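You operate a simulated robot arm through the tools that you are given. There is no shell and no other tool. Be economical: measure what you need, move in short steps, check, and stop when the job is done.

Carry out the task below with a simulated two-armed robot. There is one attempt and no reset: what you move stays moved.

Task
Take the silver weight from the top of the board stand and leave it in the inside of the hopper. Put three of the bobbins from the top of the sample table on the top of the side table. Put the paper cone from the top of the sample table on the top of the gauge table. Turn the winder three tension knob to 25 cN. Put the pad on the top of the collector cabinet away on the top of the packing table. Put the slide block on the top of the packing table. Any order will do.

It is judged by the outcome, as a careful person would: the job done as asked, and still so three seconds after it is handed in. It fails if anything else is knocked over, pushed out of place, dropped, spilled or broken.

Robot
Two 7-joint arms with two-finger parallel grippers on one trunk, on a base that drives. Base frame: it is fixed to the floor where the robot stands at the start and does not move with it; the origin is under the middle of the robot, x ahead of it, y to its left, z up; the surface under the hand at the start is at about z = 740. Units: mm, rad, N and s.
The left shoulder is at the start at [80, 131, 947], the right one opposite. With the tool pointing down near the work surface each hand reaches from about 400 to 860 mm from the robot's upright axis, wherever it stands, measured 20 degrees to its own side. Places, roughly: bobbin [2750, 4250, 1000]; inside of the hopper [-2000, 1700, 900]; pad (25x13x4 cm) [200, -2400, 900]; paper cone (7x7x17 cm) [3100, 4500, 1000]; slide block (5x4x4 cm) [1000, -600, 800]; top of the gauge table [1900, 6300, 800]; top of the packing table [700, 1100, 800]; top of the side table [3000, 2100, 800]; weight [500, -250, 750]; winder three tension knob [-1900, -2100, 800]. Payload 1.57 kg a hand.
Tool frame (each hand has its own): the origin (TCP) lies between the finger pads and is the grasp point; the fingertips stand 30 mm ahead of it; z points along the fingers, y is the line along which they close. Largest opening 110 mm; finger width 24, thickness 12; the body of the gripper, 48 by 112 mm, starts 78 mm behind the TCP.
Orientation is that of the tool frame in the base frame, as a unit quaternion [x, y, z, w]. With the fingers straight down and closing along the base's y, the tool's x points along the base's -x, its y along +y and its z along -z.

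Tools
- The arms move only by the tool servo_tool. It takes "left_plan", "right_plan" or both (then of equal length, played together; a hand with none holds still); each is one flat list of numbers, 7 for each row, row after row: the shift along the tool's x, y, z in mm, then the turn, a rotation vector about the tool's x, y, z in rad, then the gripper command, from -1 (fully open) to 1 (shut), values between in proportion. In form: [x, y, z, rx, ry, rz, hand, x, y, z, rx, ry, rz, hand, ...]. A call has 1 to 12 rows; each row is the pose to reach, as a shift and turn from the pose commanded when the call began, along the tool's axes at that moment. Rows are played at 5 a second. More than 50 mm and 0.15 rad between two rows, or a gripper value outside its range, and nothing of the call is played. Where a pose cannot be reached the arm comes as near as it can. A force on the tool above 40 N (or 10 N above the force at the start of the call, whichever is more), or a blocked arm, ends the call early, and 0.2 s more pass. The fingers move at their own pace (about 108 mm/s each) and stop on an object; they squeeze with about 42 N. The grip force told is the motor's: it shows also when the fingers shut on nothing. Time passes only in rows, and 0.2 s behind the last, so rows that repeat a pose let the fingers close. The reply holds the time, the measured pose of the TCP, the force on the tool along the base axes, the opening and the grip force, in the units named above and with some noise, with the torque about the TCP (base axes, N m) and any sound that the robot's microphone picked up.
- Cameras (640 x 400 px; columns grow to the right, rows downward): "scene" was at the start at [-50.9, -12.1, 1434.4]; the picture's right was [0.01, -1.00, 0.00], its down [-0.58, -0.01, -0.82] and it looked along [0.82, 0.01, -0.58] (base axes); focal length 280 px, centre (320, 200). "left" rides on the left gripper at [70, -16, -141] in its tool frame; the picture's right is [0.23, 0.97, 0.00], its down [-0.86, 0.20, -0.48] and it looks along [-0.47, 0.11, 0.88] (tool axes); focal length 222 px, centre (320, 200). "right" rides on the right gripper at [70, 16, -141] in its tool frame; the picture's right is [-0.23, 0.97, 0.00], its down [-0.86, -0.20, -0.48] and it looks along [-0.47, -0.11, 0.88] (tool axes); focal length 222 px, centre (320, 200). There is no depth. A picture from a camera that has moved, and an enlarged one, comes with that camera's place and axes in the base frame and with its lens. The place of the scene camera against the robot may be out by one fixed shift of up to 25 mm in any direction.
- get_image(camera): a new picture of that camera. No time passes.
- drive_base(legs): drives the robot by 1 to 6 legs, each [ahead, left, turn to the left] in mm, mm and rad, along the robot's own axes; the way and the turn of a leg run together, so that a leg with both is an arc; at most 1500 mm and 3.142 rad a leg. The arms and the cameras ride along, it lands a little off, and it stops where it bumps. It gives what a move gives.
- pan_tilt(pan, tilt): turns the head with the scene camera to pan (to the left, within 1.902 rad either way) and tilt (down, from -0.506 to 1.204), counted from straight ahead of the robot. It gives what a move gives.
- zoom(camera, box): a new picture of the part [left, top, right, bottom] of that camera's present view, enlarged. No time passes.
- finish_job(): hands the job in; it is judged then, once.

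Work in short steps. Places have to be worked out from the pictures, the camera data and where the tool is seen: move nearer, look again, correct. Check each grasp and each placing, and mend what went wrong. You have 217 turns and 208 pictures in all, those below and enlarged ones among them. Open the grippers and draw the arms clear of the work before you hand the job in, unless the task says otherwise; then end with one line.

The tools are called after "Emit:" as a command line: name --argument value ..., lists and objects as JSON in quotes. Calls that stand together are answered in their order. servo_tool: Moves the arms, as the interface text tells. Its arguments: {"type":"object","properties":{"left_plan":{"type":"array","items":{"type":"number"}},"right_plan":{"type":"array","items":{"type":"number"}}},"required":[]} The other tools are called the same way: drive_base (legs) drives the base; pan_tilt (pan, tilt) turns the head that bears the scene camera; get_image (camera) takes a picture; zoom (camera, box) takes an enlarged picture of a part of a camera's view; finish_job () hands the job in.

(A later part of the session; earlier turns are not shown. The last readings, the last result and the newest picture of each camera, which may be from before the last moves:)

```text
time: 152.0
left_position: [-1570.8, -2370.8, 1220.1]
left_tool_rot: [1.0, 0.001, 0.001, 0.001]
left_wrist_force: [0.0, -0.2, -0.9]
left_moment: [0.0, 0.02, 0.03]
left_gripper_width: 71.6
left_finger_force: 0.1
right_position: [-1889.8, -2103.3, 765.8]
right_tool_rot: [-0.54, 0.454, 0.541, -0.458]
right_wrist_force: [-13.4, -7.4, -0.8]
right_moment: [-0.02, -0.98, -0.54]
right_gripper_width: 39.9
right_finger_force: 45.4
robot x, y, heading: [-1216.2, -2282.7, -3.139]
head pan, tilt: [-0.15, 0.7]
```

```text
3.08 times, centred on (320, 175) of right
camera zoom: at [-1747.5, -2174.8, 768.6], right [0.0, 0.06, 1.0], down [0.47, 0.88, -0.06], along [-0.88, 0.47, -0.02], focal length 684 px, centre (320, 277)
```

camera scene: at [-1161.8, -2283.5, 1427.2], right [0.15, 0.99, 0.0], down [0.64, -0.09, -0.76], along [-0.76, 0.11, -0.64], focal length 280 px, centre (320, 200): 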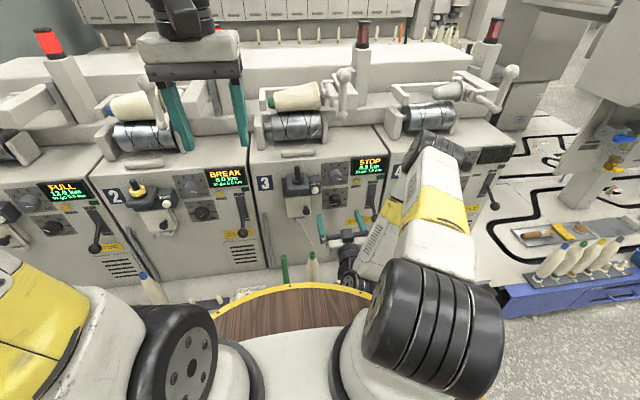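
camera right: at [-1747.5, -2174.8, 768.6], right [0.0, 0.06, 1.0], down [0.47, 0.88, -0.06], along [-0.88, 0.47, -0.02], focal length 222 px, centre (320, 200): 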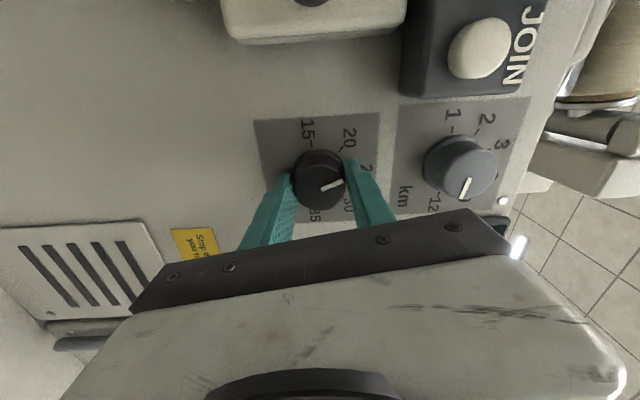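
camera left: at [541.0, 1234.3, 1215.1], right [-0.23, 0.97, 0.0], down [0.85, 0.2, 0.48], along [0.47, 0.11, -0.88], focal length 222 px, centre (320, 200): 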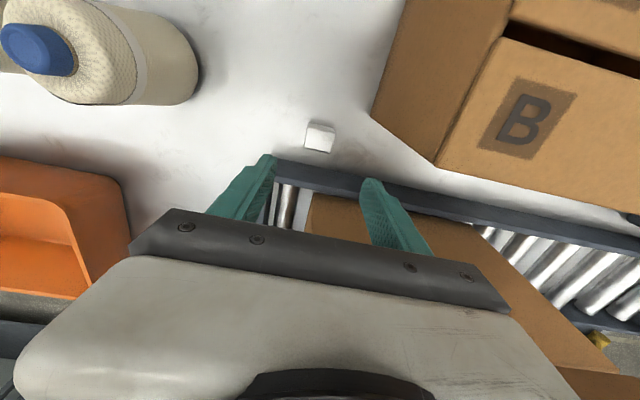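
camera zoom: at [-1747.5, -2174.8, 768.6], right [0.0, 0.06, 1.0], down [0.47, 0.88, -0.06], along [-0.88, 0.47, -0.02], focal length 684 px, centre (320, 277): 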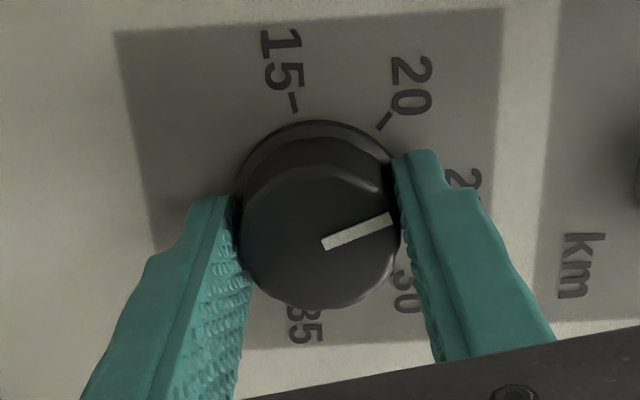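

Pointer is about 22–23° short of 25. I turn another 0.40 rad.

Emit:
servo_tool --right_plan '[0, 0, 0, 0, 0, 0.1, 0.6, 0, 0, 0, 0, 0, 0.2, 0.6, 0, 0, 0, 0, 0, 0.3, 0.6, 0, 0, 0, 0, 0, 0.4, 0.6, 0, 0, 0, 0, 0, 0.4, 0.6]'

Emit:
zoom --camera "right" --box '[240, 110, 400, 240]'

```text
time: 153.2
left_position: [-1571.3, -2370.6, 1220.9]
left_tool_rot: [1.0, 0.002, 0.001, 0.0]
left_wrist_force: [-0.6, 0.6, -0.1]
left_moment: [-0.01, 0.0, -0.03]
left_gripper_width: 71.6
left_finger_force: 0.1
right_position: [-1889.9, -2104.0, 764.6]
right_tool_rot: [0.439, -0.552, -0.439, 0.557]
right_wrist_force: [-7.6, -9.6, -4.4]
right_moment: [0.05, -0.93, -0.25]
right_gripper_width: 40.2
right_finger_force: 44.9
robot x, y, heading: [-1218.8, -2284.9, -3.14]
head pan, tilt: [-0.15, 0.7]
```

```text
3.08 times, centred on (320, 175) of right
camera zoom: at [-1747.5, -2167.7, 795.8], right [0.0, 0.44, 0.9], down [0.47, 0.79, -0.39], along [-0.88, 0.43, -0.21], focal length 684 px, centre (320, 277)
```

zoom: 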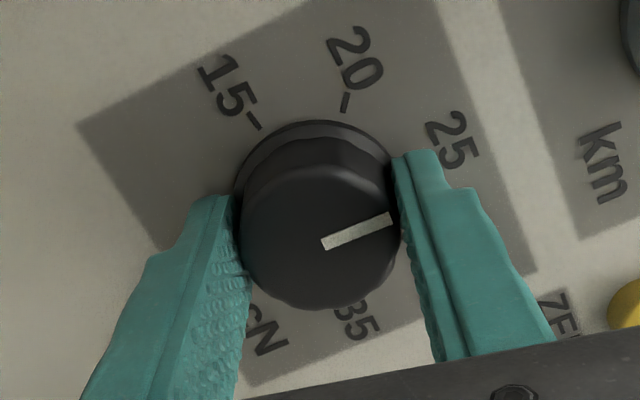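

By geometry the pointer is close to straight up. I release to 62 mm, back out, and look at the dial.

Emit:
servo_tool --right_plan '[0, 0, 0, 0, 0, 0, 0.2, 0, 0, 0, 0, 0, 0, -0.1, 0, 0, 0, 0, 0, 0, -0.1, 0, 0, -15, 0, 0, 0, -0.1, 0, 0, -40, 0, 0, 0, -0.1, 0, 0, -80, 0, 0, 0, -0.1, 0, 0, -110, 0, 0, 0, -0.1]'

Emit:
zoom --camera "scene" --box '[280, 170, 380, 230]'

Emit:
zoom --camera "right" --box '[240, 50, 400, 180]'

```text
time: 154.8
left_position: [-1570.5, -2369.9, 1221.2]
left_tool_rot: [1.0, 0.001, 0.0, 0.0]
left_wrist_force: [1.0, 0.0, 0.0]
left_moment: [0.0, 0.01, -0.01]
left_gripper_width: 71.3
left_finger_force: 0.1
right_position: [-1781.6, -2103.1, 764.4]
right_tool_rot: [0.44, -0.552, -0.44, 0.556]
right_wrist_force: [0.5, -0.2, 0.0]
right_moment: [0.0, -0.02, 0.02]
right_gripper_width: 60.6
right_finger_force: 0.1
robot x, y, heading: [-1220.4, -2282.5, -3.139]
head pan, tilt: [-0.15, 0.7]
```

```text
6.40 times, centred on (330, 200) of scene
camera zoom: at [-1161.8, -2283.6, 1427.2], right [0.15, 0.99, 0.0], down [0.64, -0.1, -0.76], along [-0.76, 0.11, -0.64], focal length 1794 px, centre (256, 200)
```

zoom: 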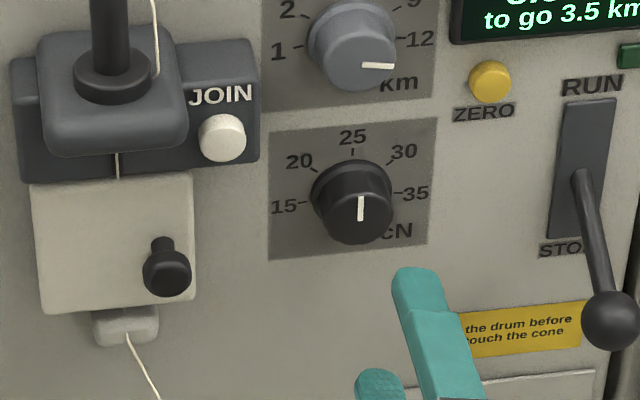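

```text
3.08 times, centred on (320, 115) of right
camera zoom: at [-1638.8, -2167.5, 795.2], right [0.0, 0.44, 0.9], down [0.47, 0.79, -0.39], along [-0.88, 0.43, -0.21], focal length 684 px, centre (320, 462)
```

zoom: 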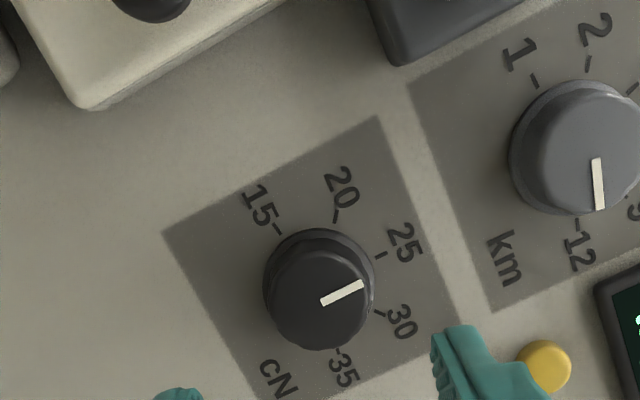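

The pointer stands on 25. I back away from the winder and turn the right hand back.

Emit:
drive_base --legs '[[-300, 0, 0]]'

Emit:
servo_tool --right_plan '[0, 0, 0, 0, 0, -0.15, -0.1, 0, 0, 0, 0, 0, -0.3, -0.1, 0, 0, 0, 0, 0, -0.45, -0.1, 0, 0, 0, 0, 0, -0.6, -0.1, 0, 0, 0, 0, 0, -0.75, -0.1, 0, 0, 0, 0, 0, -0.9, -0.1, 0, 0, 0, 0, 0, -1.05, -0.1, 0, 0, 0, 0, 0, -1.2, -0.1, 0, 0, 0, 0, 0, -1.35, -0.1, 0, 0, 0, 0, 0, -1.5, -0.1, 0, 0, 0, 0, 0, -1.65, -0.1, 0, 0, 0, 0, 0, -1.8, -0.1]'

Emit:
servo_tool --right_plan '[-40, 0, 0, 0, 0.14, 0, -0.1, -80, 0, 0, 0, 0.28, 0, -0.1, -120, 0, 0, 0, 0.42, 0, -0.1, -160, 0, 0, 0, 0.56, 0, -0.1, -200, 0, 0, 0, 0.7, 0, -0.1, -240, 0, 0, 0, 0.84, 0, -0.1, -280, 0, -10, 0, 0.98, 0, -0.1, -320, 0, -20, 0, 1.12, 0, -0.1, -360, 0, -30, 0, 1.26, 0, -0.1, -390, 0, -40, 0, 1.4, 0, -0.1, -410, 0, -50, 0, 1.5, 0, -0.1, -420, 0, -60, 0, 1.571, 0, -0.1]'

Emit:
pan_tilt --pan 1.9 --tilt 0.5

Emit:
get_image --camera "scene"

```text
time: 156.9
left_position: [-1258.2, -2370.5, 1221.0]
left_tool_rot: [1.0, 0.002, 0.001, 0.0]
left_wrist_force: [0.5, -0.1, 0.3]
left_moment: [-0.02, -0.02, 0.02]
left_gripper_width: 71.3
left_finger_force: 0.1
right_position: [-1469.4, -2102.4, 764.0]
right_tool_rot: [0.44, -0.551, -0.439, 0.557]
right_wrist_force: [0.4, 0.2, -0.8]
right_moment: [0.01, -0.01, 0.0]
right_gripper_width: 60.3
right_finger_force: 0.1
robot x, y, heading: [-906.4, -2279.7, -3.142]
head pan, tilt: [-0.15, 0.7]
```

```text
time: 159.5
left_position: [-1259.1, -2370.5, 1220.9]
left_tool_rot: [1.0, 0.002, 0.0, 0.0]
left_wrist_force: [0.4, -0.1, -0.5]
left_moment: [-0.03, -0.02, 0.0]
left_gripper_width: 71.5
left_finger_force: 0.2
right_position: [-1469.8, -2104.6, 763.9]
right_tool_rot: [-0.705, -0.003, 0.709, -0.001]
right_wrist_force: [0.2, 0.4, 0.3]
right_moment: [-0.04, 0.05, 0.0]
right_gripper_width: 60.8
right_finger_force: 0.1
robot x, y, heading: [-907.4, -2280.2, -3.138]
head pan, tilt: [-0.15, 0.7]
```

```text
time: 162.1
left_position: [-1259.6, -2371.5, 1220.8]
left_tool_rot: [1.0, 0.003, 0.001, 0.0]
left_wrist_force: [-0.7, 0.2, 0.3]
left_moment: [0.01, 0.02, -0.02]
left_gripper_width: 71.4
left_finger_force: 0.1
right_position: [-1408.1, -2102.3, 1183.1]
right_tool_rot: [1.0, 0.002, -0.003, 0.0]
right_wrist_force: [-0.3, 0.3, -0.6]
right_moment: [0.01, -0.05, -0.01]
right_gripper_width: 60.5
right_finger_force: 0.1
right hand out of reach, approached as far as the arm can: row 3, 4, 7
robot x, y, heading: [-908.4, -2284.0, -3.142]
head pan, tilt: [-0.15, 0.7]
```

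```text
time: 164.1
left_position: [-1258.6, -2370.3, 1220.9]
left_tool_rot: [1.0, 0.002, 0.001, 0.0]
left_wrist_force: [-0.1, -0.3, 0.3]
left_moment: [0.01, -0.02, 0.02]
left_gripper_width: 71.3
left_finger_force: 0.0
right_position: [-1408.7, -2103.1, 1183.9]
right_tool_rot: [1.0, 0.003, -0.005, -0.001]
right_wrist_force: [-0.3, 0.3, 0.1]
right_moment: [0.04, 0.02, 0.0]
right_gripper_width: 60.5
right_finger_force: 0.0
robot x, y, heading: [-903.6, -2281.5, -3.141]
head pan, tilt: [1.901, 0.499]
```

```text
139 pictures are left
camera scene: at [-735.4, -2380.8, 1444.9], right [-0.95, -0.33, 0.0], down [-0.16, 0.45, -0.88], along [0.29, -0.83, -0.48], focal length 280 px, centre (320, 200)
```

scene: 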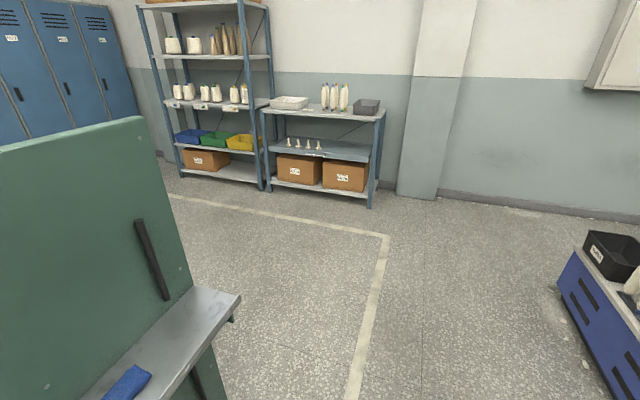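

I drive north of the cabinet and turn to face it, to see its top and the pad.

Emit:
drive_base --legs '[[0, -1000, 0], [0, 0, 1.571], [0, 900, 0]]'

Emit:
pan_tilt --pan 0 --tilt 0.45

Emit:
get_image --camera "scene"

```text
time: 177.3
left_position: [78.4, -1623.3, 1220.1]
left_tool_rot: [0.694, 0.72, 0.001, 0.0]
left_wrist_force: [0.5, 0.1, 0.3]
left_moment: [-0.02, 0.0, -0.05]
left_gripper_width: 71.4
left_finger_force: 0.0
right_position: [-185.6, -1780.2, 1184.5]
right_tool_rot: [0.695, 0.719, -0.001, 0.002]
right_wrist_force: [-0.9, -0.8, -0.5]
right_moment: [-0.01, -0.01, -0.01]
right_gripper_width: 60.6
right_finger_force: 0.0
robot x, y, heading: [-22.7, -1271.7, -1.535]
head pan, tilt: [1.901, 0.499]
```

```text
time: 179.2
left_position: [78.6, -1623.1, 1220.9]
left_tool_rot: [0.695, 0.719, 0.001, 0.0]
left_wrist_force: [-0.7, 0.0, 0.2]
left_moment: [0.0, 0.02, 0.0]
left_gripper_width: 71.6
left_finger_force: 0.1
right_position: [-186.2, -1780.4, 1184.0]
right_tool_rot: [0.694, 0.72, -0.001, 0.002]
right_wrist_force: [-0.5, 0.1, -0.2]
right_moment: [0.02, 0.01, 0.03]
right_gripper_width: 60.4
right_finger_force: 0.1
robot x, y, heading: [-20.1, -1274.5, -1.539]
head pan, tilt: [0.0, 0.45]
```

```text
138 pictures are left
camera scene: at [-20.7, -1238.5, 1449.4], right [-1.0, -0.03, 0.0], down [-0.01, 0.44, -0.9], along [0.03, -0.9, -0.44], focal length 280 px, centre (320, 200)
```

scene: 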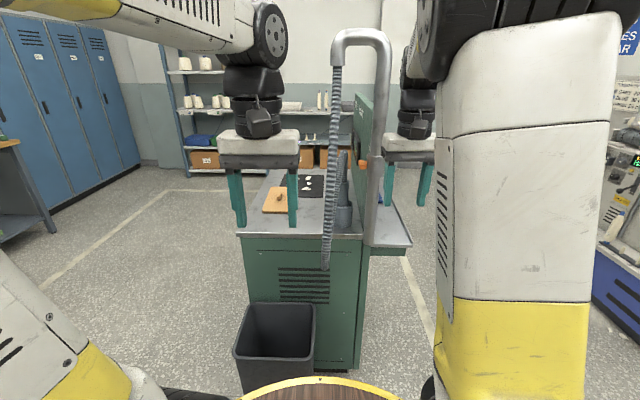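

Emit:
zoom --camera "scene" --box '[220, 140, 420, 260]'

```text
3.20 times, centred on (320, 200) of scene
camera zoom: at [-20.7, -1238.5, 1449.4], right [-1.0, -0.03, 0.0], down [-0.01, 0.44, -0.9], along [0.03, -0.9, -0.44], focal length 897 px, centre (320, 200)
```

zoom: 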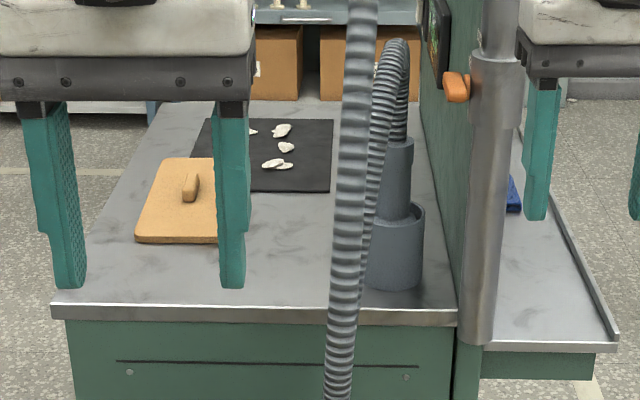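

The pad has a raised handle on top that I can grip. I drive to the cabinet's east side, facing it, to use the left hand.

Emit:
drive_base --legs '[[0, 830, -0.03], [0, 0, -1.571], [0, 880, 0]]'

Emit:
pan_tilt --pan 0.2 --tilt 0.7

Emit:
get_image --camera "scene"

Emit:
get_image --camera "left"

```text
time: 191.6
left_position: [460.6, -2259.1, 1220.6]
left_tool_rot: [1.0, 0.021, 0.001, -0.001]
left_wrist_force: [0.5, 0.2, 0.8]
left_moment: [0.01, 0.01, 0.03]
left_gripper_width: 71.4
left_finger_force: 0.2
right_position: [302.4, -1995.1, 1184.0]
right_tool_rot: [1.0, 0.02, -0.003, 0.0]
right_wrist_force: [-0.4, 0.4, -0.1]
right_moment: [0.02, 0.0, 0.0]
right_gripper_width: 60.5
right_finger_force: 0.1
robot x, y, heading: [805.9, -2156.8, -3.108]
head pan, tilt: [0.0, 0.45]
```

```text
time: 192.4
left_position: [461.0, -2258.6, 1220.2]
left_tool_rot: [1.0, 0.021, 0.0, 0.0]
left_wrist_force: [0.9, 0.9, 0.9]
left_moment: [-0.04, 0.01, 0.02]
left_gripper_width: 71.5
left_finger_force: 0.0
right_position: [301.9, -1996.4, 1183.6]
right_tool_rot: [1.0, 0.021, -0.003, 0.001]
right_wrist_force: [0.4, 0.5, 0.6]
right_moment: [0.02, -0.03, 0.0]
right_gripper_width: 60.3
right_finger_force: 0.1
robot x, y, heading: [809.2, -2156.2, -3.096]
head pan, tilt: [0.201, 0.7]
```

```text
136 pictures are left
camera scene: at [868.4, -2184.8, 1427.3], right [-0.24, 0.97, 0.0], down [0.63, 0.15, -0.77], along [-0.74, -0.18, -0.64], focal length 280 px, centre (320, 200)
```

scene: 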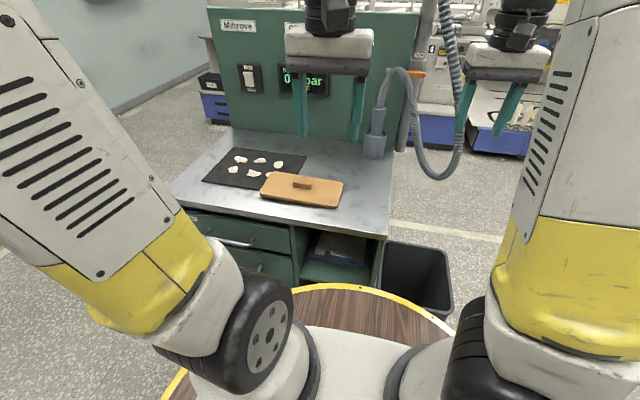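

```text
135 pictures are left
camera left: at [529.0, -2240.9, 1362.1], right [0.27, -0.96, 0.0], down [-0.85, -0.24, 0.48], along [-0.46, -0.13, -0.88], focal length 222 px, centre (320, 200)
```

left: 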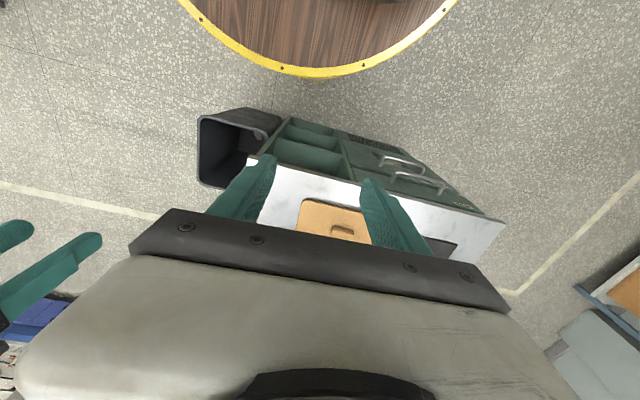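

Handle at about (212,-2394). I zoom in for the handle's shape and direction.

Emit:
zoom --camera "scene" --box '[240, 150, 360, 225]'

Emit:
zoom --camera "left" --box '[270, 170, 400, 250]'

```text
5.33 times, centred on (300, 188) of scene
camera zoom: at [868.4, -2184.8, 1427.3], right [-0.24, 0.97, 0.0], down [0.63, 0.15, -0.77], along [-0.74, -0.18, -0.64], focal length 1495 px, centre (427, 267)
```

zoom: 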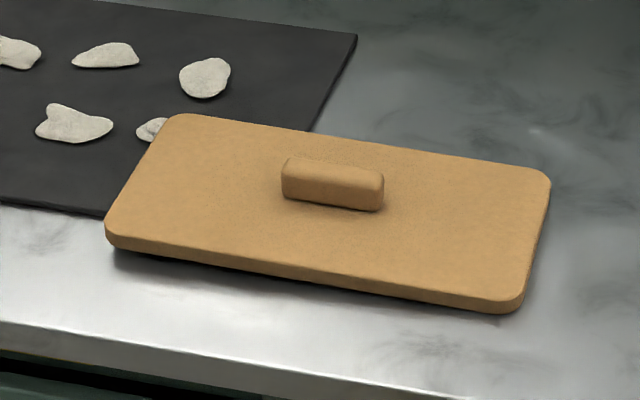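

```text
4.92 times, centred on (335, 210) of left
camera zoom: at [529.0, -2240.9, 1362.1], right [0.27, -0.96, 0.0], down [-0.85, -0.24, 0.48], along [-0.46, -0.13, -0.88], focal length 1094 px, centre (246, 151)
```

zoom: 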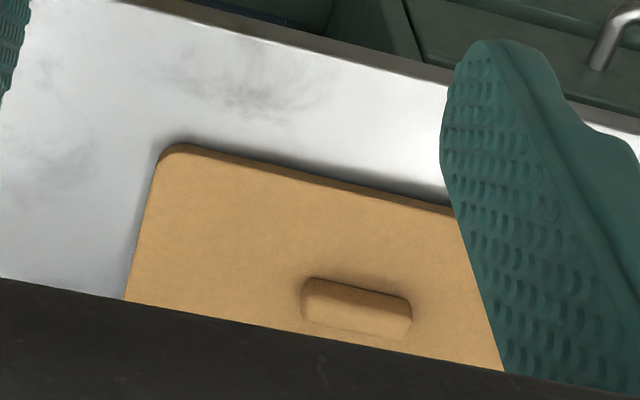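

The handle runs along y, turned ~7°. I move the left hand above it while yawing 85° so the fingers close across it.

Emit:
servo_tool --left_plan '[-25.4, 12.4, 20, 0, 0, 0.149, -0.3, -50.9, 24.9, 40, 0, 0, 0.298, -0.3, -76.3, 37.3, 60, 0, 0, 0.447, -0.3, -101.8, 49.8, 80, 0, 0, 0.596, -0.3, -127.2, 62.2, 100, 0, 0, 0.745, -0.3, -152.6, 74.6, 120, 0, 0, 0.894, -0.3, -178.1, 87.1, 140, 0, 0, 1.043, -0.3, -203.5, 99.5, 160, 0, 0, 1.192, -0.3, -229, 112, 180, 0, 0, 1.341, -0.3, -254.4, 124.4, 200, 0, 0, 1.49, -0.3, -254.4, 124.4, 200, 0, 0, 1.49, -0.3]'

Emit:
get_image --camera "left"

Emit:
get_image --camera "scene"

```text
time: 194.8
left_position: [210.3, -2392.0, 1020.1]
left_tool_rot: [0.748, -0.663, 0.001, -0.001]
left_wrist_force: [-0.3, 0.8, 0.5]
left_moment: [0.02, 0.04, 0.01]
left_gripper_width: 71.5
left_finger_force: 0.1
right_position: [303.3, -1995.2, 1183.4]
right_tool_rot: [1.0, 0.02, -0.002, 0.0]
right_wrist_force: [-0.2, -0.4, -0.5]
right_moment: [0.03, -0.01, 0.0]
right_gripper_width: 60.3
right_finger_force: 0.2
robot x, y, heading: [809.8, -2152.9, -3.102]
head pan, tilt: [0.201, 0.7]
```

```text
132 pictures are left
camera left: at [234.9, -2461.6, 1161.5], right [-0.94, -0.34, 0.0], down [-0.3, 0.82, 0.48], along [-0.16, 0.45, -0.88], focal length 222 px, centre (320, 200)
```

left: 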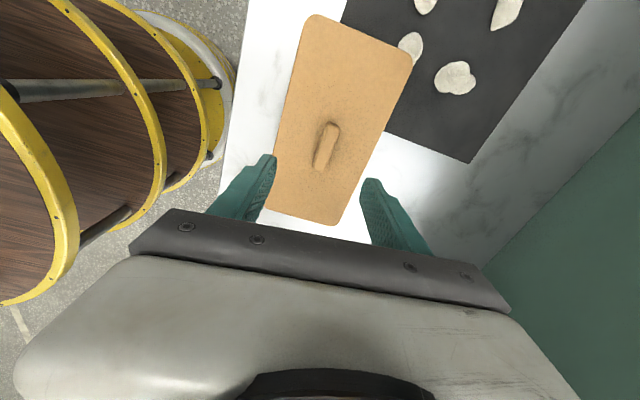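

```text
131 pictures are left
camera scene: at [868.3, -2184.9, 1427.2], right [-0.24, 0.97, 0.0], down [0.63, 0.15, -0.76], along [-0.74, -0.18, -0.64], focal length 280 px, centre (320, 200)
```

scene: 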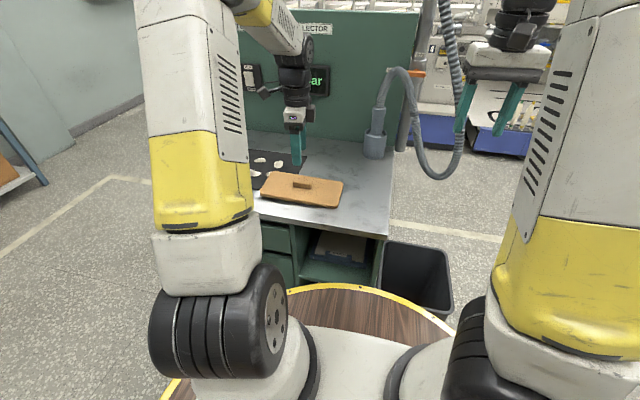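

Handle top triangulates to z≈891. I shift 7 mm, descend, and feel for the board in small steps.

Emit:
servo_tool --left_plan '[0, 7, 35, 0, 0, 0, -0.3, 0, 7, 70, 0, 0, 0, -0.3, 0, 7, 95, 0, 0, 0, -0.3, 0, 7, 108, 0, 0, 0, -0.3, 0, 7, 112, 0, 0, 0, -0.3, 0, 7, 115, 0, 0, 0, -0.3, 0, 7, 118, 0, 0, 0, -0.3, 0, 7, 120, 0, 0, 0, -0.3]'

Emit:
get_image --camera "left"

```text
time: 196.5
left_position: [203.0, -2394.6, 906.8]
left_tool_rot: [0.749, -0.662, -0.002, 0.002]
left_wrist_force: [5.2, 1.0, 13.6]
left_moment: [-0.14, -0.32, 0.06]
left_gripper_width: 71.3
left_finger_force: 0.1
right_position: [303.6, -1995.5, 1184.0]
right_tool_rot: [1.0, 0.021, -0.003, 0.001]
right_wrist_force: [0.6, 0.1, -0.1]
right_moment: [0.02, 0.0, -0.04]
right_gripper_width: 60.4
right_finger_force: 0.0
robot x, y, heading: [808.1, -2152.6, -3.097]
head pan, tilt: [0.201, 0.7]
stopped in row 8 (left hand): the force on the tool passed its limit at 46 N (the readings are from after the stop); the commanded pose is now the measured one
```

```text
130 pictures are left
camera left: at [229.2, -2463.2, 1048.1], right [-0.94, -0.34, 0.01], down [-0.3, 0.82, 0.48], along [-0.17, 0.45, -0.88], focal length 222 px, centre (320, 200)
```

left: 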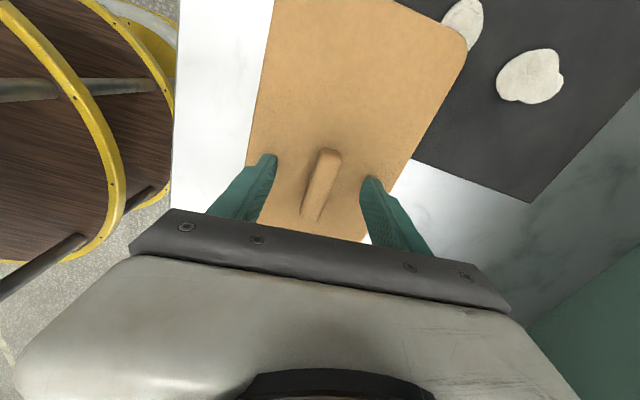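

Tips touch the board with the handle between them. I ease up 2 mm, close, wait, and lift slowly.

Emit:
servo_tool --left_plan '[0, 0, -2, 0, 0, 0, -0.3, 0, 0, -2, 0, 0, 0, 0.4, 0, 0, -2, 0, 0, 0, 1, 0, 0, -2, 0, 0, 0, 1, 0, 0, -2, 0, 0, 0, 1, 0, 0, -5, 0, 0, 0, 1, 0, 0, -10, 0, 0, 0, 1, 0, 0, -16, 0, 0, 0, 1, 0, 0, -24, 0, 0, 0, 1, 0, 0, -34, 0, 0, 0, 1]'

Emit:
get_image --camera "left"

Emit:
get_image --camera "scene"

```text
time: 198.7
left_position: [203.6, -2394.9, 938.8]
left_tool_rot: [0.748, -0.663, -0.002, 0.002]
left_wrist_force: [0.5, -0.3, -0.7]
left_moment: [0.02, 0.0, 0.0]
left_gripper_width: 17.1
left_finger_force: 31.6
right_position: [302.4, -1995.8, 1183.9]
right_tool_rot: [1.0, 0.02, -0.003, -0.001]
right_wrist_force: [0.1, -0.3, -0.1]
right_moment: [0.03, -0.02, 0.03]
right_gripper_width: 60.8
right_finger_force: 0.0
robot x, y, heading: [813.9, -2158.0, -3.103]
head pan, tilt: [0.201, 0.7]
```

```text
129 pictures are left
camera left: at [227.7, -2463.7, 1079.9], right [-0.94, -0.34, 0.01], down [-0.3, 0.82, 0.48], along [-0.17, 0.45, -0.88], focal length 222 px, centre (320, 200)
```

left: 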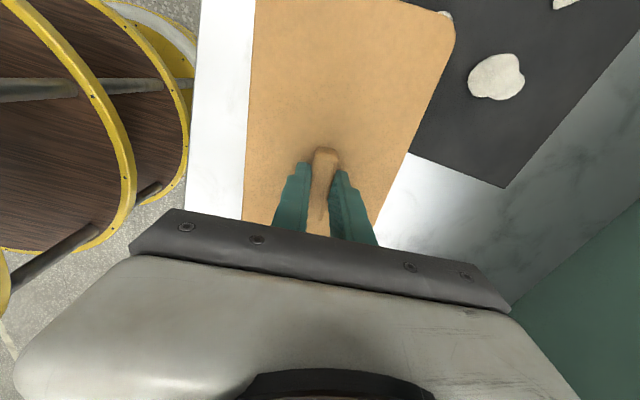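

```text
128 pictures are left
camera scene: at [868.3, -2184.9, 1427.2], right [-0.24, 0.97, 0.0], down [0.63, 0.15, -0.76], along [-0.74, -0.18, -0.64], focal length 280 px, centre (320, 200)
```

scene: 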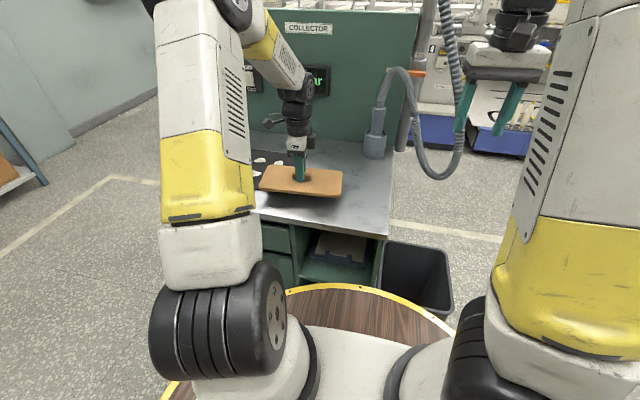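

The pad is lifted. I raise it gently and bring it nearer the robot.

Emit:
servo_tool --left_plan '[0, 0, -15, 0, 0, 0, 1, 0, 0, -35, 0, 0, 0, 1, 0, 0, -55, 0, 0, 0, 1, 0, 0, -80, 0, 0, 0, 1, 0, 0, -105, 0, 0, 0, 1, 0, 0, -130, 0, 0, 0, 1, 2, -15, -145, 0, 0, 0, 1, 4, -35, -150, 0, 0, 0, 1, 7, -58, -150, 0, 0, 0, 1, 10, -80, -150, 0, 0, 0, 1, 12, -100, -150, 0, 0, 0, 1, 14, -115, -150, 0, 0, 0, 1]'

Emit:
get_image --camera "left"

```text
time: 201.3
left_position: [319.1, -2393.9, 1087.7]
left_tool_rot: [0.748, -0.663, -0.002, 0.001]
left_wrist_force: [0.1, -0.3, -0.8]
left_moment: [0.03, 0.01, 0.03]
left_gripper_width: 16.8
left_finger_force: 32.3
right_position: [301.1, -1994.5, 1183.9]
right_tool_rot: [1.0, 0.021, -0.002, 0.0]
right_wrist_force: [0.0, 0.4, -0.4]
right_moment: [0.01, 0.0, -0.01]
right_gripper_width: 60.4
right_finger_force: 0.1
robot x, y, heading: [808.0, -2161.5, -3.099]
head pan, tilt: [0.201, 0.7]
```

```text
127 pictures are left
camera left: at [344.4, -2462.6, 1229.2], right [-0.94, -0.34, 0.0], down [-0.3, 0.82, 0.48], along [-0.17, 0.45, -0.88], focal length 222 px, centre (320, 200)
```

left: 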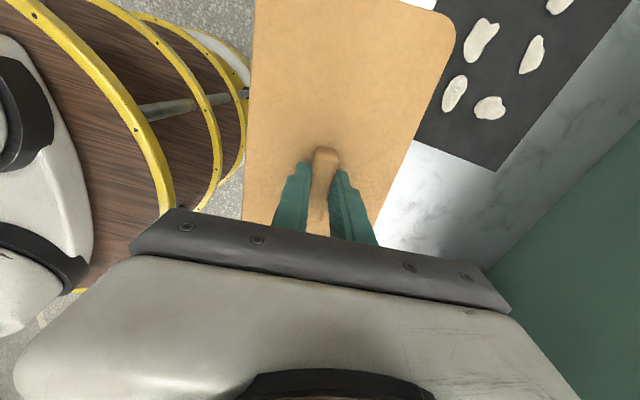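

Pad is secure. I drive it to the west side of the packing table.

Emit:
drive_base --legs '[[0, -950, -0.04], [1208, 0, 0], [0, -1200, 0], [0, -1150, 0], [0, 0, -3.14]]'

Emit:
pan_tilt --pan 0.2 --tilt 0.6

Emit:
get_image --camera "scene"

```text
time: 230.9
left_position: [-217.7, 1331.7, 1087.6]
left_tool_rot: [0.656, 0.754, 0.002, 0.001]
left_wrist_force: [-0.3, 0.3, -0.1]
left_moment: [-0.01, 0.01, -0.01]
left_gripper_width: 16.7
left_finger_force: 32.2
right_position: [-194.3, 934.7, 1183.8]
right_tool_rot: [-0.028, 1.0, 0.0, 0.004]
right_wrist_force: [-1.0, -0.6, -0.5]
right_moment: [0.02, -0.02, 0.03]
right_gripper_width: 60.4
right_finger_force: 0.0
robot x, y, heading: [-702.8, 1089.2, 0.054]
head pan, tilt: [0.201, 0.7]
```

```text
time: 231.5
left_position: [-217.9, 1332.7, 1088.2]
left_tool_rot: [0.657, 0.754, 0.001, 0.001]
left_wrist_force: [0.3, 0.3, -0.3]
left_moment: [-0.01, -0.01, -0.03]
left_gripper_width: 16.9
left_finger_force: 32.2
right_position: [-194.2, 933.7, 1182.9]
right_tool_rot: [-0.028, 1.0, 0.0, 0.003]
right_wrist_force: [-0.7, -0.8, -0.3]
right_moment: [0.03, 0.01, 0.02]
right_gripper_width: 60.6
right_finger_force: 0.1
robot x, y, heading: [-706.6, 1088.0, 0.056]
head pan, tilt: [0.201, 0.6]
```

```text
126 pictures are left
camera scene: at [-757.5, 1090.7, 1435.8], right [0.25, -0.97, 0.0], down [-0.55, -0.14, -0.82], along [0.8, 0.21, -0.57], focal length 280 px, centre (320, 200)
```

scene: 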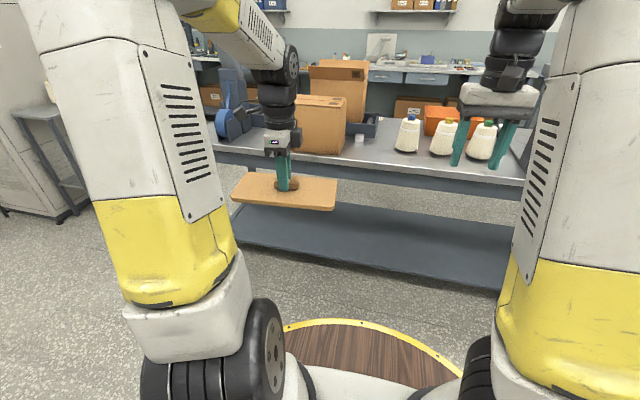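

I retract the right hand a little and drive up to the table.

Emit:
servo_tool --right_plan '[35, 0, -20, 0, 0, 0, -0.1, 70, 0, -40, 0, 0, 0, -0.1, 105, 0, -60, 0, 0, 0, -0.1, 140, 0, -80, 0, 0, 0, -0.1]'

Emit:
drive_base --legs '[[0, -48, -0.055], [640, 0, 0]]'

Emit:
get_image --camera "scene"

Emit:
get_image --camera "left"

```text
time: 232.5
left_position: [-218.4, 1331.9, 1086.7]
left_tool_rot: [0.657, 0.754, 0.002, 0.002]
left_wrist_force: [1.0, 1.1, 0.2]
left_moment: [0.04, 0.04, 0.0]
left_gripper_width: 17.1
left_finger_force: 31.8
right_position: [-332.5, 928.2, 1259.7]
right_tool_rot: [-0.028, 1.0, 0.0, 0.002]
right_wrist_force: [0.2, 0.0, -0.2]
right_moment: [-0.02, 0.02, -0.03]
right_gripper_width: 60.4
right_finger_force: 0.0
robot x, y, heading: [-700.5, 1088.4, 0.059]
head pan, tilt: [0.201, 0.6]
```

```text
time: 236.6
left_position: [435.9, 1239.6, 1088.0]
left_tool_rot: [0.686, 0.728, 0.001, 0.001]
left_wrist_force: [-0.3, -0.3, -0.3]
left_moment: [0.0, -0.02, -0.01]
left_gripper_width: 16.7
left_finger_force: 32.0
right_position: [289.5, 843.1, 1259.0]
right_tool_rot: [0.011, 1.0, 0.001, 0.002]
right_wrist_force: [0.0, 0.1, 0.0]
right_moment: [0.0, -0.02, -0.01]
right_gripper_width: 60.6
right_finger_force: 0.1
robot x, y, heading: [-63.8, 1034.6, -0.022]
head pan, tilt: [0.201, 0.6]
```

```text
125 pictures are left
camera scene: at [-120.1, 1039.4, 1435.8], right [0.18, -0.98, 0.0], down [-0.56, -0.1, -0.82], along [0.81, 0.15, -0.57], focal length 280 px, centre (320, 200)
```

scene: 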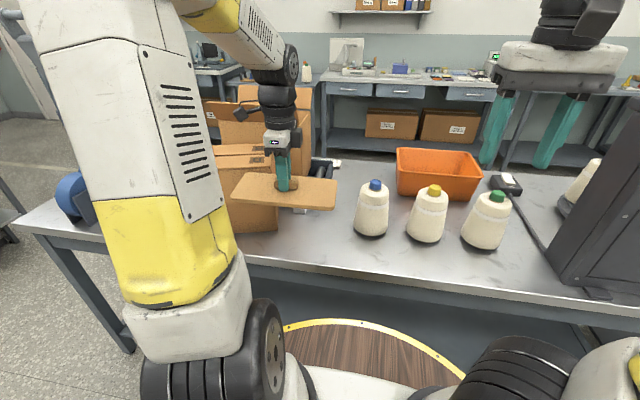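

```text
124 pictures are left
camera left: at [414.1, 1305.8, 1229.4], right [0.96, 0.29, 0.01], down [0.25, -0.84, 0.48], along [0.14, -0.46, -0.88], focal length 222 px, centre (320, 200)
```

left: 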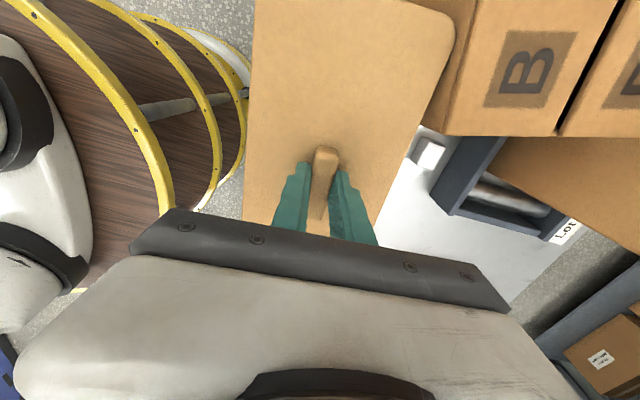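

To fit the free area best (beside the cone, box and slide block) I lift, shift and turn the pad so its long side runs along x.

Emit:
servo_tool --left_plan '[0, 0, -40, 0, 0, 0, 1, 0, 0, -80, 0, 0, 0, 1, -25, -2, -90, 0, 0, -0.14, 1, -50, -3, -90, 0, 0, -0.28, 1, -75, -5, -90, 0, 0, -0.42, 1, -95, -6, -90, 0, 0, -0.56, 1, -95, -6, -90, 0, 0, -0.7, 1, -95, -6, -90, 0, 0, -0.85, 1, -95, -6, -90, 0, 0, -1.0, 1, -95, -6, -90, 0, 0, -1.15, 1, -95, -6, -90, 0, 0, -1.3, 1, -95, -6, -90, 0, 0, -1.45, 1]'

Emit:
get_image --camera "scene"

Emit:
get_image --camera "left"

```text
time: 239.2
left_position: [434.8, 1143.4, 1178.6]
left_tool_rot: [0.029, 1.0, 0.0, 0.002]
left_wrist_force: [0.1, 0.3, -0.8]
left_moment: [-0.01, -0.02, -0.03]
left_gripper_width: 16.8
left_finger_force: 31.7
right_position: [289.3, 843.8, 1259.8]
right_tool_rot: [0.01, 1.0, 0.0, 0.003]
right_wrist_force: [-0.1, -0.2, -0.1]
right_moment: [0.01, 0.01, -0.02]
right_gripper_width: 60.3
right_finger_force: 0.1
robot x, y, heading: [-65.4, 1035.7, -0.021]
head pan, tilt: [0.201, 0.6]
```

```text
123 pictures are left
camera scene: at [-120.1, 1039.3, 1435.8], right [0.18, -0.98, 0.0], down [-0.56, -0.1, -0.82], along [0.81, 0.15, -0.57], focal length 280 px, centre (320, 200)
```

scene: 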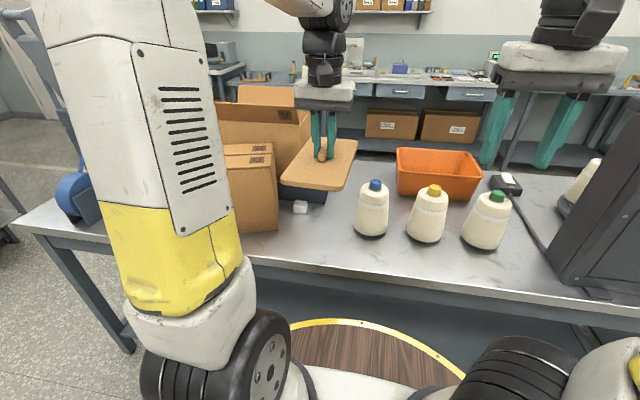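

```text
122 pictures are left
camera left: at [362.3, 1129.9, 1319.6], right [-0.17, 0.99, 0.0], down [0.86, 0.15, 0.48], along [0.48, 0.08, -0.88], focal length 222 px, centre (320, 200)
```

left: 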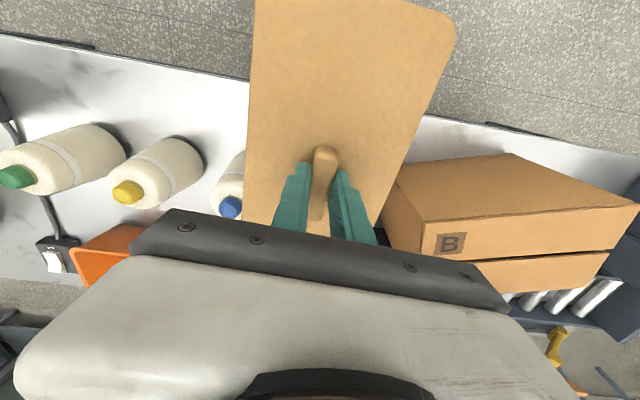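

I square the yaw, move over (545,1145) and lower the first part, then check the gaps.

Emit:
servo_tool --left_plan '[-35, 3, 0, 0, 0, -0.03, 1, -70, 5.5, 0, 0, 0, -0.06, 1, -110, 8.4, 0, 0, 0, -0.06, 1, -110, 8.4, 35, 0, 0, -0.06, 1, -110, 8.4, 70, 0, 0, -0.06, 1, -110, 8.4, 105, 0, 0, -0.06, 1, -110, 8.4, 140, 0, 0, -0.06, 1, -110, 8.4, 170, 0, 0, -0.06, 1, -110, 8.4, 200, 0, 0, -0.06, 1]'

Emit:
get_image --camera "scene"

Emit:
get_image --camera "left"

```text
time: 241.2
left_position: [546.3, 1147.3, 976.2]
left_tool_rot: [-0.001, 1.0, -0.001, 0.003]
left_wrist_force: [-0.4, -0.5, -0.8]
left_moment: [0.01, -0.03, 0.0]
left_gripper_width: 16.7
left_finger_force: 32.3
right_position: [289.2, 844.5, 1259.0]
right_tool_rot: [0.01, 1.0, 0.0, 0.003]
right_wrist_force: [-1.5, 0.0, -0.7]
right_moment: [0.01, -0.02, 0.03]
right_gripper_width: 60.4
right_finger_force: 0.1
robot x, y, heading: [-67.0, 1034.6, -0.023]
head pan, tilt: [0.201, 0.6]
```

```text
121 pictures are left
camera scene: at [-120.2, 1039.3, 1435.8], right [0.18, -0.98, 0.0], down [-0.56, -0.1, -0.83], along [0.81, 0.15, -0.56], focal length 280 px, centre (320, 200)
```

scene: 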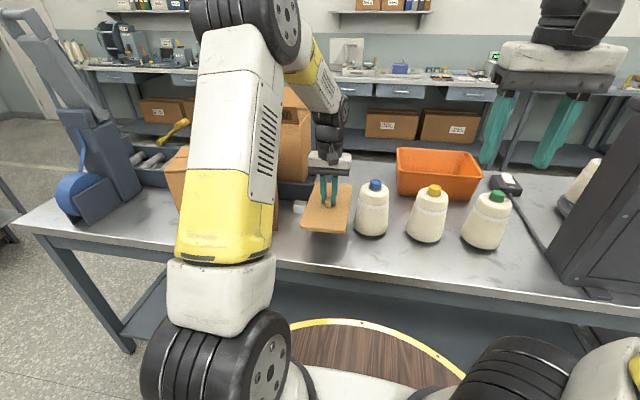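

```text
120 pictures are left
camera left: at [476.1, 1129.0, 1116.9], right [-0.23, 0.97, 0.0], down [0.85, 0.2, 0.48], along [0.47, 0.11, -0.88], focal length 222 px, centre (320, 200)
```

left: 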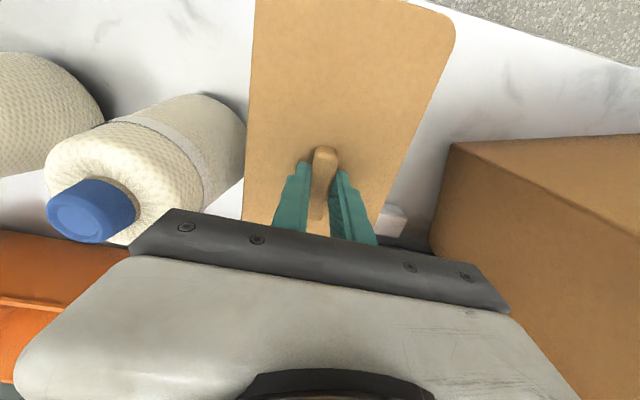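

Gaps to the cone (~20 mm) and the block look fine. I lower to contact.

Emit:
servo_tool --left_plan '[0, 0, 25, 0, 0, 0, 1, 0, 0, 48, 0, 0, 0, 1, 0, 0, 60, 0, 0, 0, 1, 0, 0, 64, 0, 0, 0, 1, 0, 0, 67, 0, 0, 0, 1, 0, 0, 70, 0, 0, 0, 1, 0, 0, 73, 0, 0, 0, 1, 0, 0, 76, 0, 0, 0, 1, 0, 0, 79, 0, 0, 0, 1, 0, 0, 82, 0, 0, 0, 1]'

Emit:
get_image --camera "left"

```text
time: 241.9
left_position: [550.4, 1147.7, 931.2]
left_tool_rot: [0.0, 1.0, 0.002, 0.006]
left_wrist_force: [-7.6, -0.1, 13.5]
left_moment: [-0.02, 0.09, -0.02]
left_gripper_width: 17.0
left_finger_force: 31.8
right_position: [288.5, 843.7, 1260.4]
right_tool_rot: [0.011, 1.0, 0.0, 0.004]
right_wrist_force: [-0.2, 0.5, 0.8]
right_moment: [0.01, 0.0, 0.03]
right_gripper_width: 60.6
right_finger_force: 0.1
robot x, y, heading: [-68.5, 1034.1, -0.022]
head pan, tilt: [0.201, 0.6]
stopped in row 3 (left hand): the force on the tool passed its limit at 53 N (the readings are from after the stop); the commanded pose is now the measured one
```

```text
119 pictures are left
camera left: at [478.6, 1129.2, 1071.6], right [-0.23, 0.97, 0.0], down [0.85, 0.2, 0.49], along [0.48, 0.11, -0.87], focal length 222 px, centre (320, 200)
```

left: 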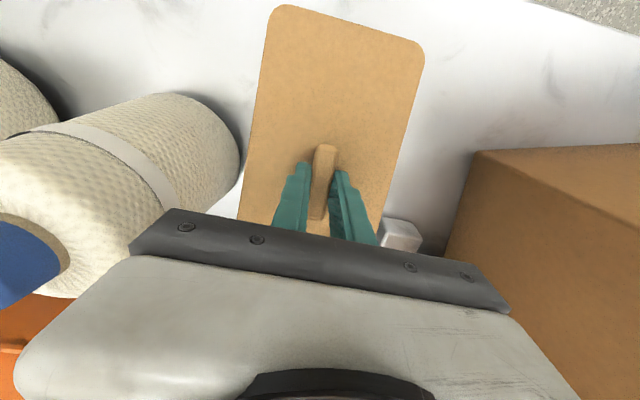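

The pad touched early, probably its far end on something. I look.

Emit:
get_image --camera "scene"

Emit:
zoom --camera "scene" --box '[270, 130, 400, 250]'

```text
118 pictures are left
camera scene: at [-120.9, 1039.3, 1435.8], right [0.18, -0.98, 0.0], down [-0.56, -0.1, -0.83], along [0.81, 0.15, -0.56], focal length 280 px, centre (320, 200)
```

scene: 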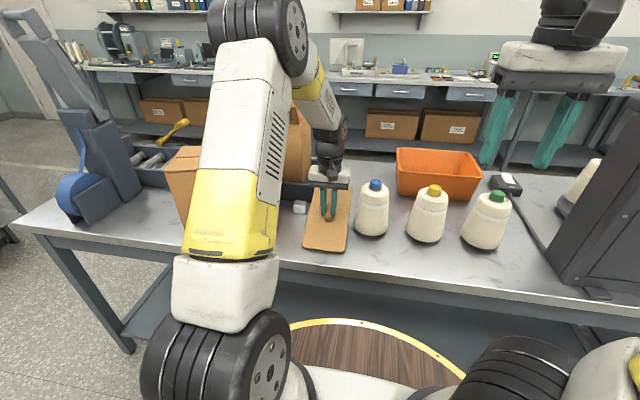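

```text
3.33 times, centred on (335, 190) of scene
camera zoom: at [-120.9, 1039.3, 1435.8], right [0.18, -0.98, 0.0], down [-0.56, -0.1, -0.83], along [0.81, 0.15, -0.56], focal length 934 px, centre (270, 233)
```

zoom: 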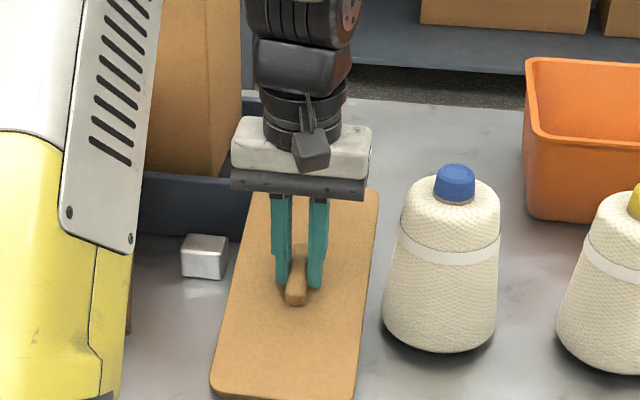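

The tray corner (≈(655,1200)) caught the pad's far corner. I lift 40 mm, shift 34 mm toward the robot and 4 mm right, and lower again.

Emit:
servo_tool --left_plan '[0, 0, -20, 0, 0, 0, 1, 0, 0, -40, 0, 0, 0, 1, 17, -2, -40, 0, 0, 0, 1, 34, -5, -40, 0, 0, 0, 1, 34, -5, -40, 0, 0, 0, 1]'

Emit:
get_image --camera "left"

Emit:
zoom --camera "scene" --box '[270, 130, 400, 270]'

```text
time: 243.1
left_position: [517.3, 1141.3, 968.3]
left_tool_rot: [0.0, 1.0, 0.002, 0.005]
left_wrist_force: [-1.0, 0.1, -0.1]
left_moment: [0.0, 0.02, 0.0]
left_gripper_width: 16.7
left_finger_force: 32.5
right_position: [288.8, 843.2, 1260.4]
right_tool_rot: [0.011, 1.0, -0.001, 0.003]
right_wrist_force: [-0.4, -0.3, 0.1]
right_moment: [-0.02, 0.04, -0.04]
right_gripper_width: 60.5
right_finger_force: 0.1
robot x, y, heading: [-69.2, 1035.6, -0.014]
head pan, tilt: [0.201, 0.6]
```

```text
116 pictures are left
camera left: at [444.6, 1123.1, 1108.5], right [-0.23, 0.97, 0.0], down [0.85, 0.2, 0.49], along [0.48, 0.11, -0.87], focal length 222 px, centre (320, 200)
```

left: 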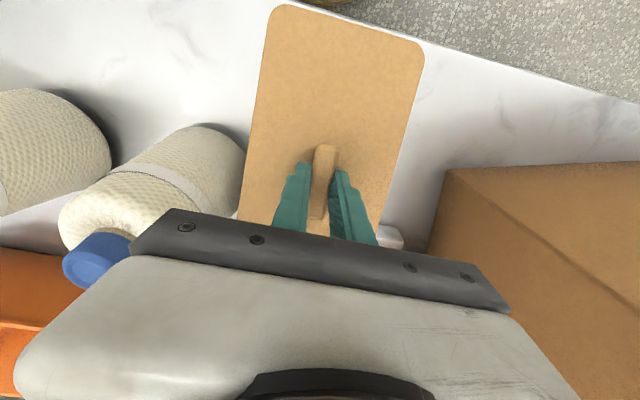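

```text
2.86 times, centred on (335, 200) of scene
camera zoom: at [-120.0, 1039.3, 1435.8], right [0.18, -0.98, 0.0], down [-0.56, -0.1, -0.82], along [0.81, 0.15, -0.57], focal length 801 px, centre (277, 200)
```

zoom: 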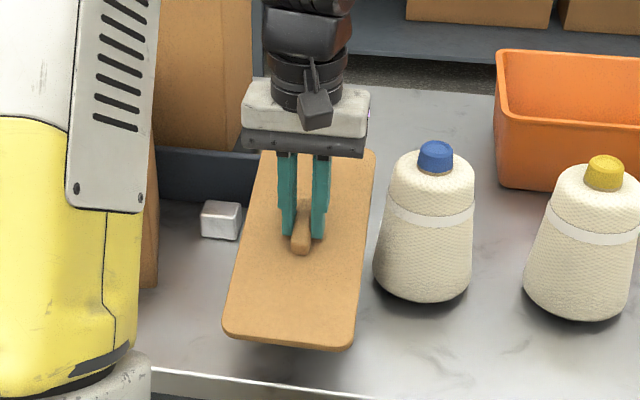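

The pad is pitched in the grip, near end low. I lower gently so the table levels it.

Emit:
servo_tool --left_plan '[0, 0, 15, 0, 0, 0, 1, 0, 0, 25, 0, 0, 0, 1, 0, 0, 31, 0, 0, 0, 1, 0, 0, 36, 0, 0, 0, 1, 0, 0, 40, 0, 0, 0, 1, 0, 0, 44, 0, 0, 0, 1, 0, 0, 48, 0, 0, 0, 1, 0, 0, 52, 0, 0, 0, 1, 0, 0, 56, 0, 0, 0, 1, 0, 0, 60, 0, 0, 0, 1, 0, 0, 63, 0, 0, 0, 1, 0, 0, 66, 0, 0, 0, 1]'

Emit:
zoom --camera "scene" --box '[270, 130, 400, 270]'

Emit:
get_image --camera "left"

```text
time: 245.7
left_position: [517.6, 1142.0, 902.8]
left_tool_rot: [0.0, 1.0, 0.0, 0.005]
left_wrist_force: [2.5, -0.1, 7.7]
left_moment: [-0.02, 0.8, -0.01]
left_gripper_width: 17.0
left_finger_force: 32.1
right_position: [290.4, 844.3, 1259.6]
right_tool_rot: [0.01, 1.0, 0.0, 0.003]
right_wrist_force: [-0.2, -0.4, -0.2]
right_moment: [0.03, 0.0, 0.0]
right_gripper_width: 60.3
right_finger_force: 0.0
robot x, y, heading: [-74.7, 1033.5, -0.021]
head pan, tilt: [0.201, 0.6]
```

```text
2.86 times, centred on (335, 200) of scene
camera zoom: at [-120.1, 1039.3, 1435.8], right [0.18, -0.98, 0.0], down [-0.56, -0.1, -0.83], along [0.81, 0.15, -0.56], focal length 801 px, centre (277, 200)
```

zoom: 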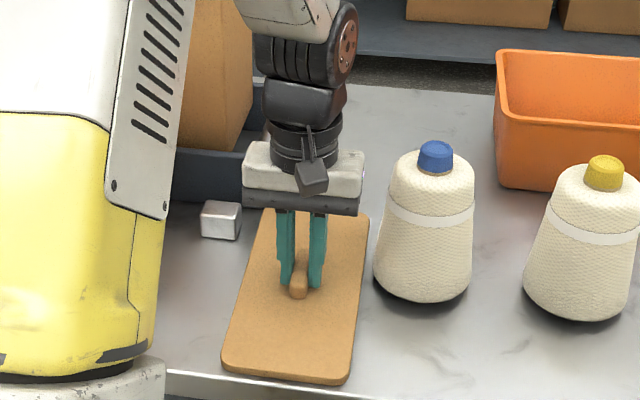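

```text
113 pictures are left
camera left: at [445.8, 1124.3, 1043.9], right [-0.23, 0.97, 0.0], down [0.85, 0.2, 0.49], along [0.47, 0.11, -0.87], focal length 222 px, centre (320, 200)
```

left: 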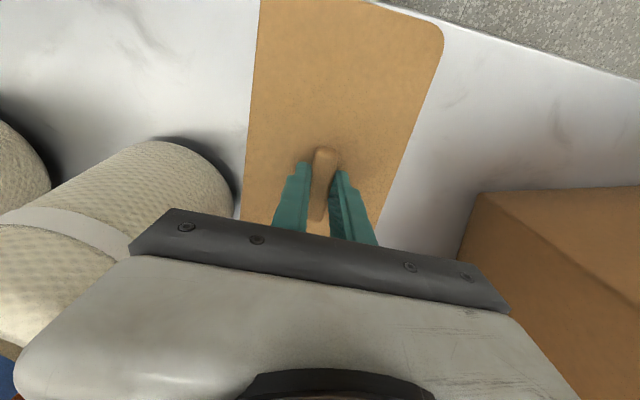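

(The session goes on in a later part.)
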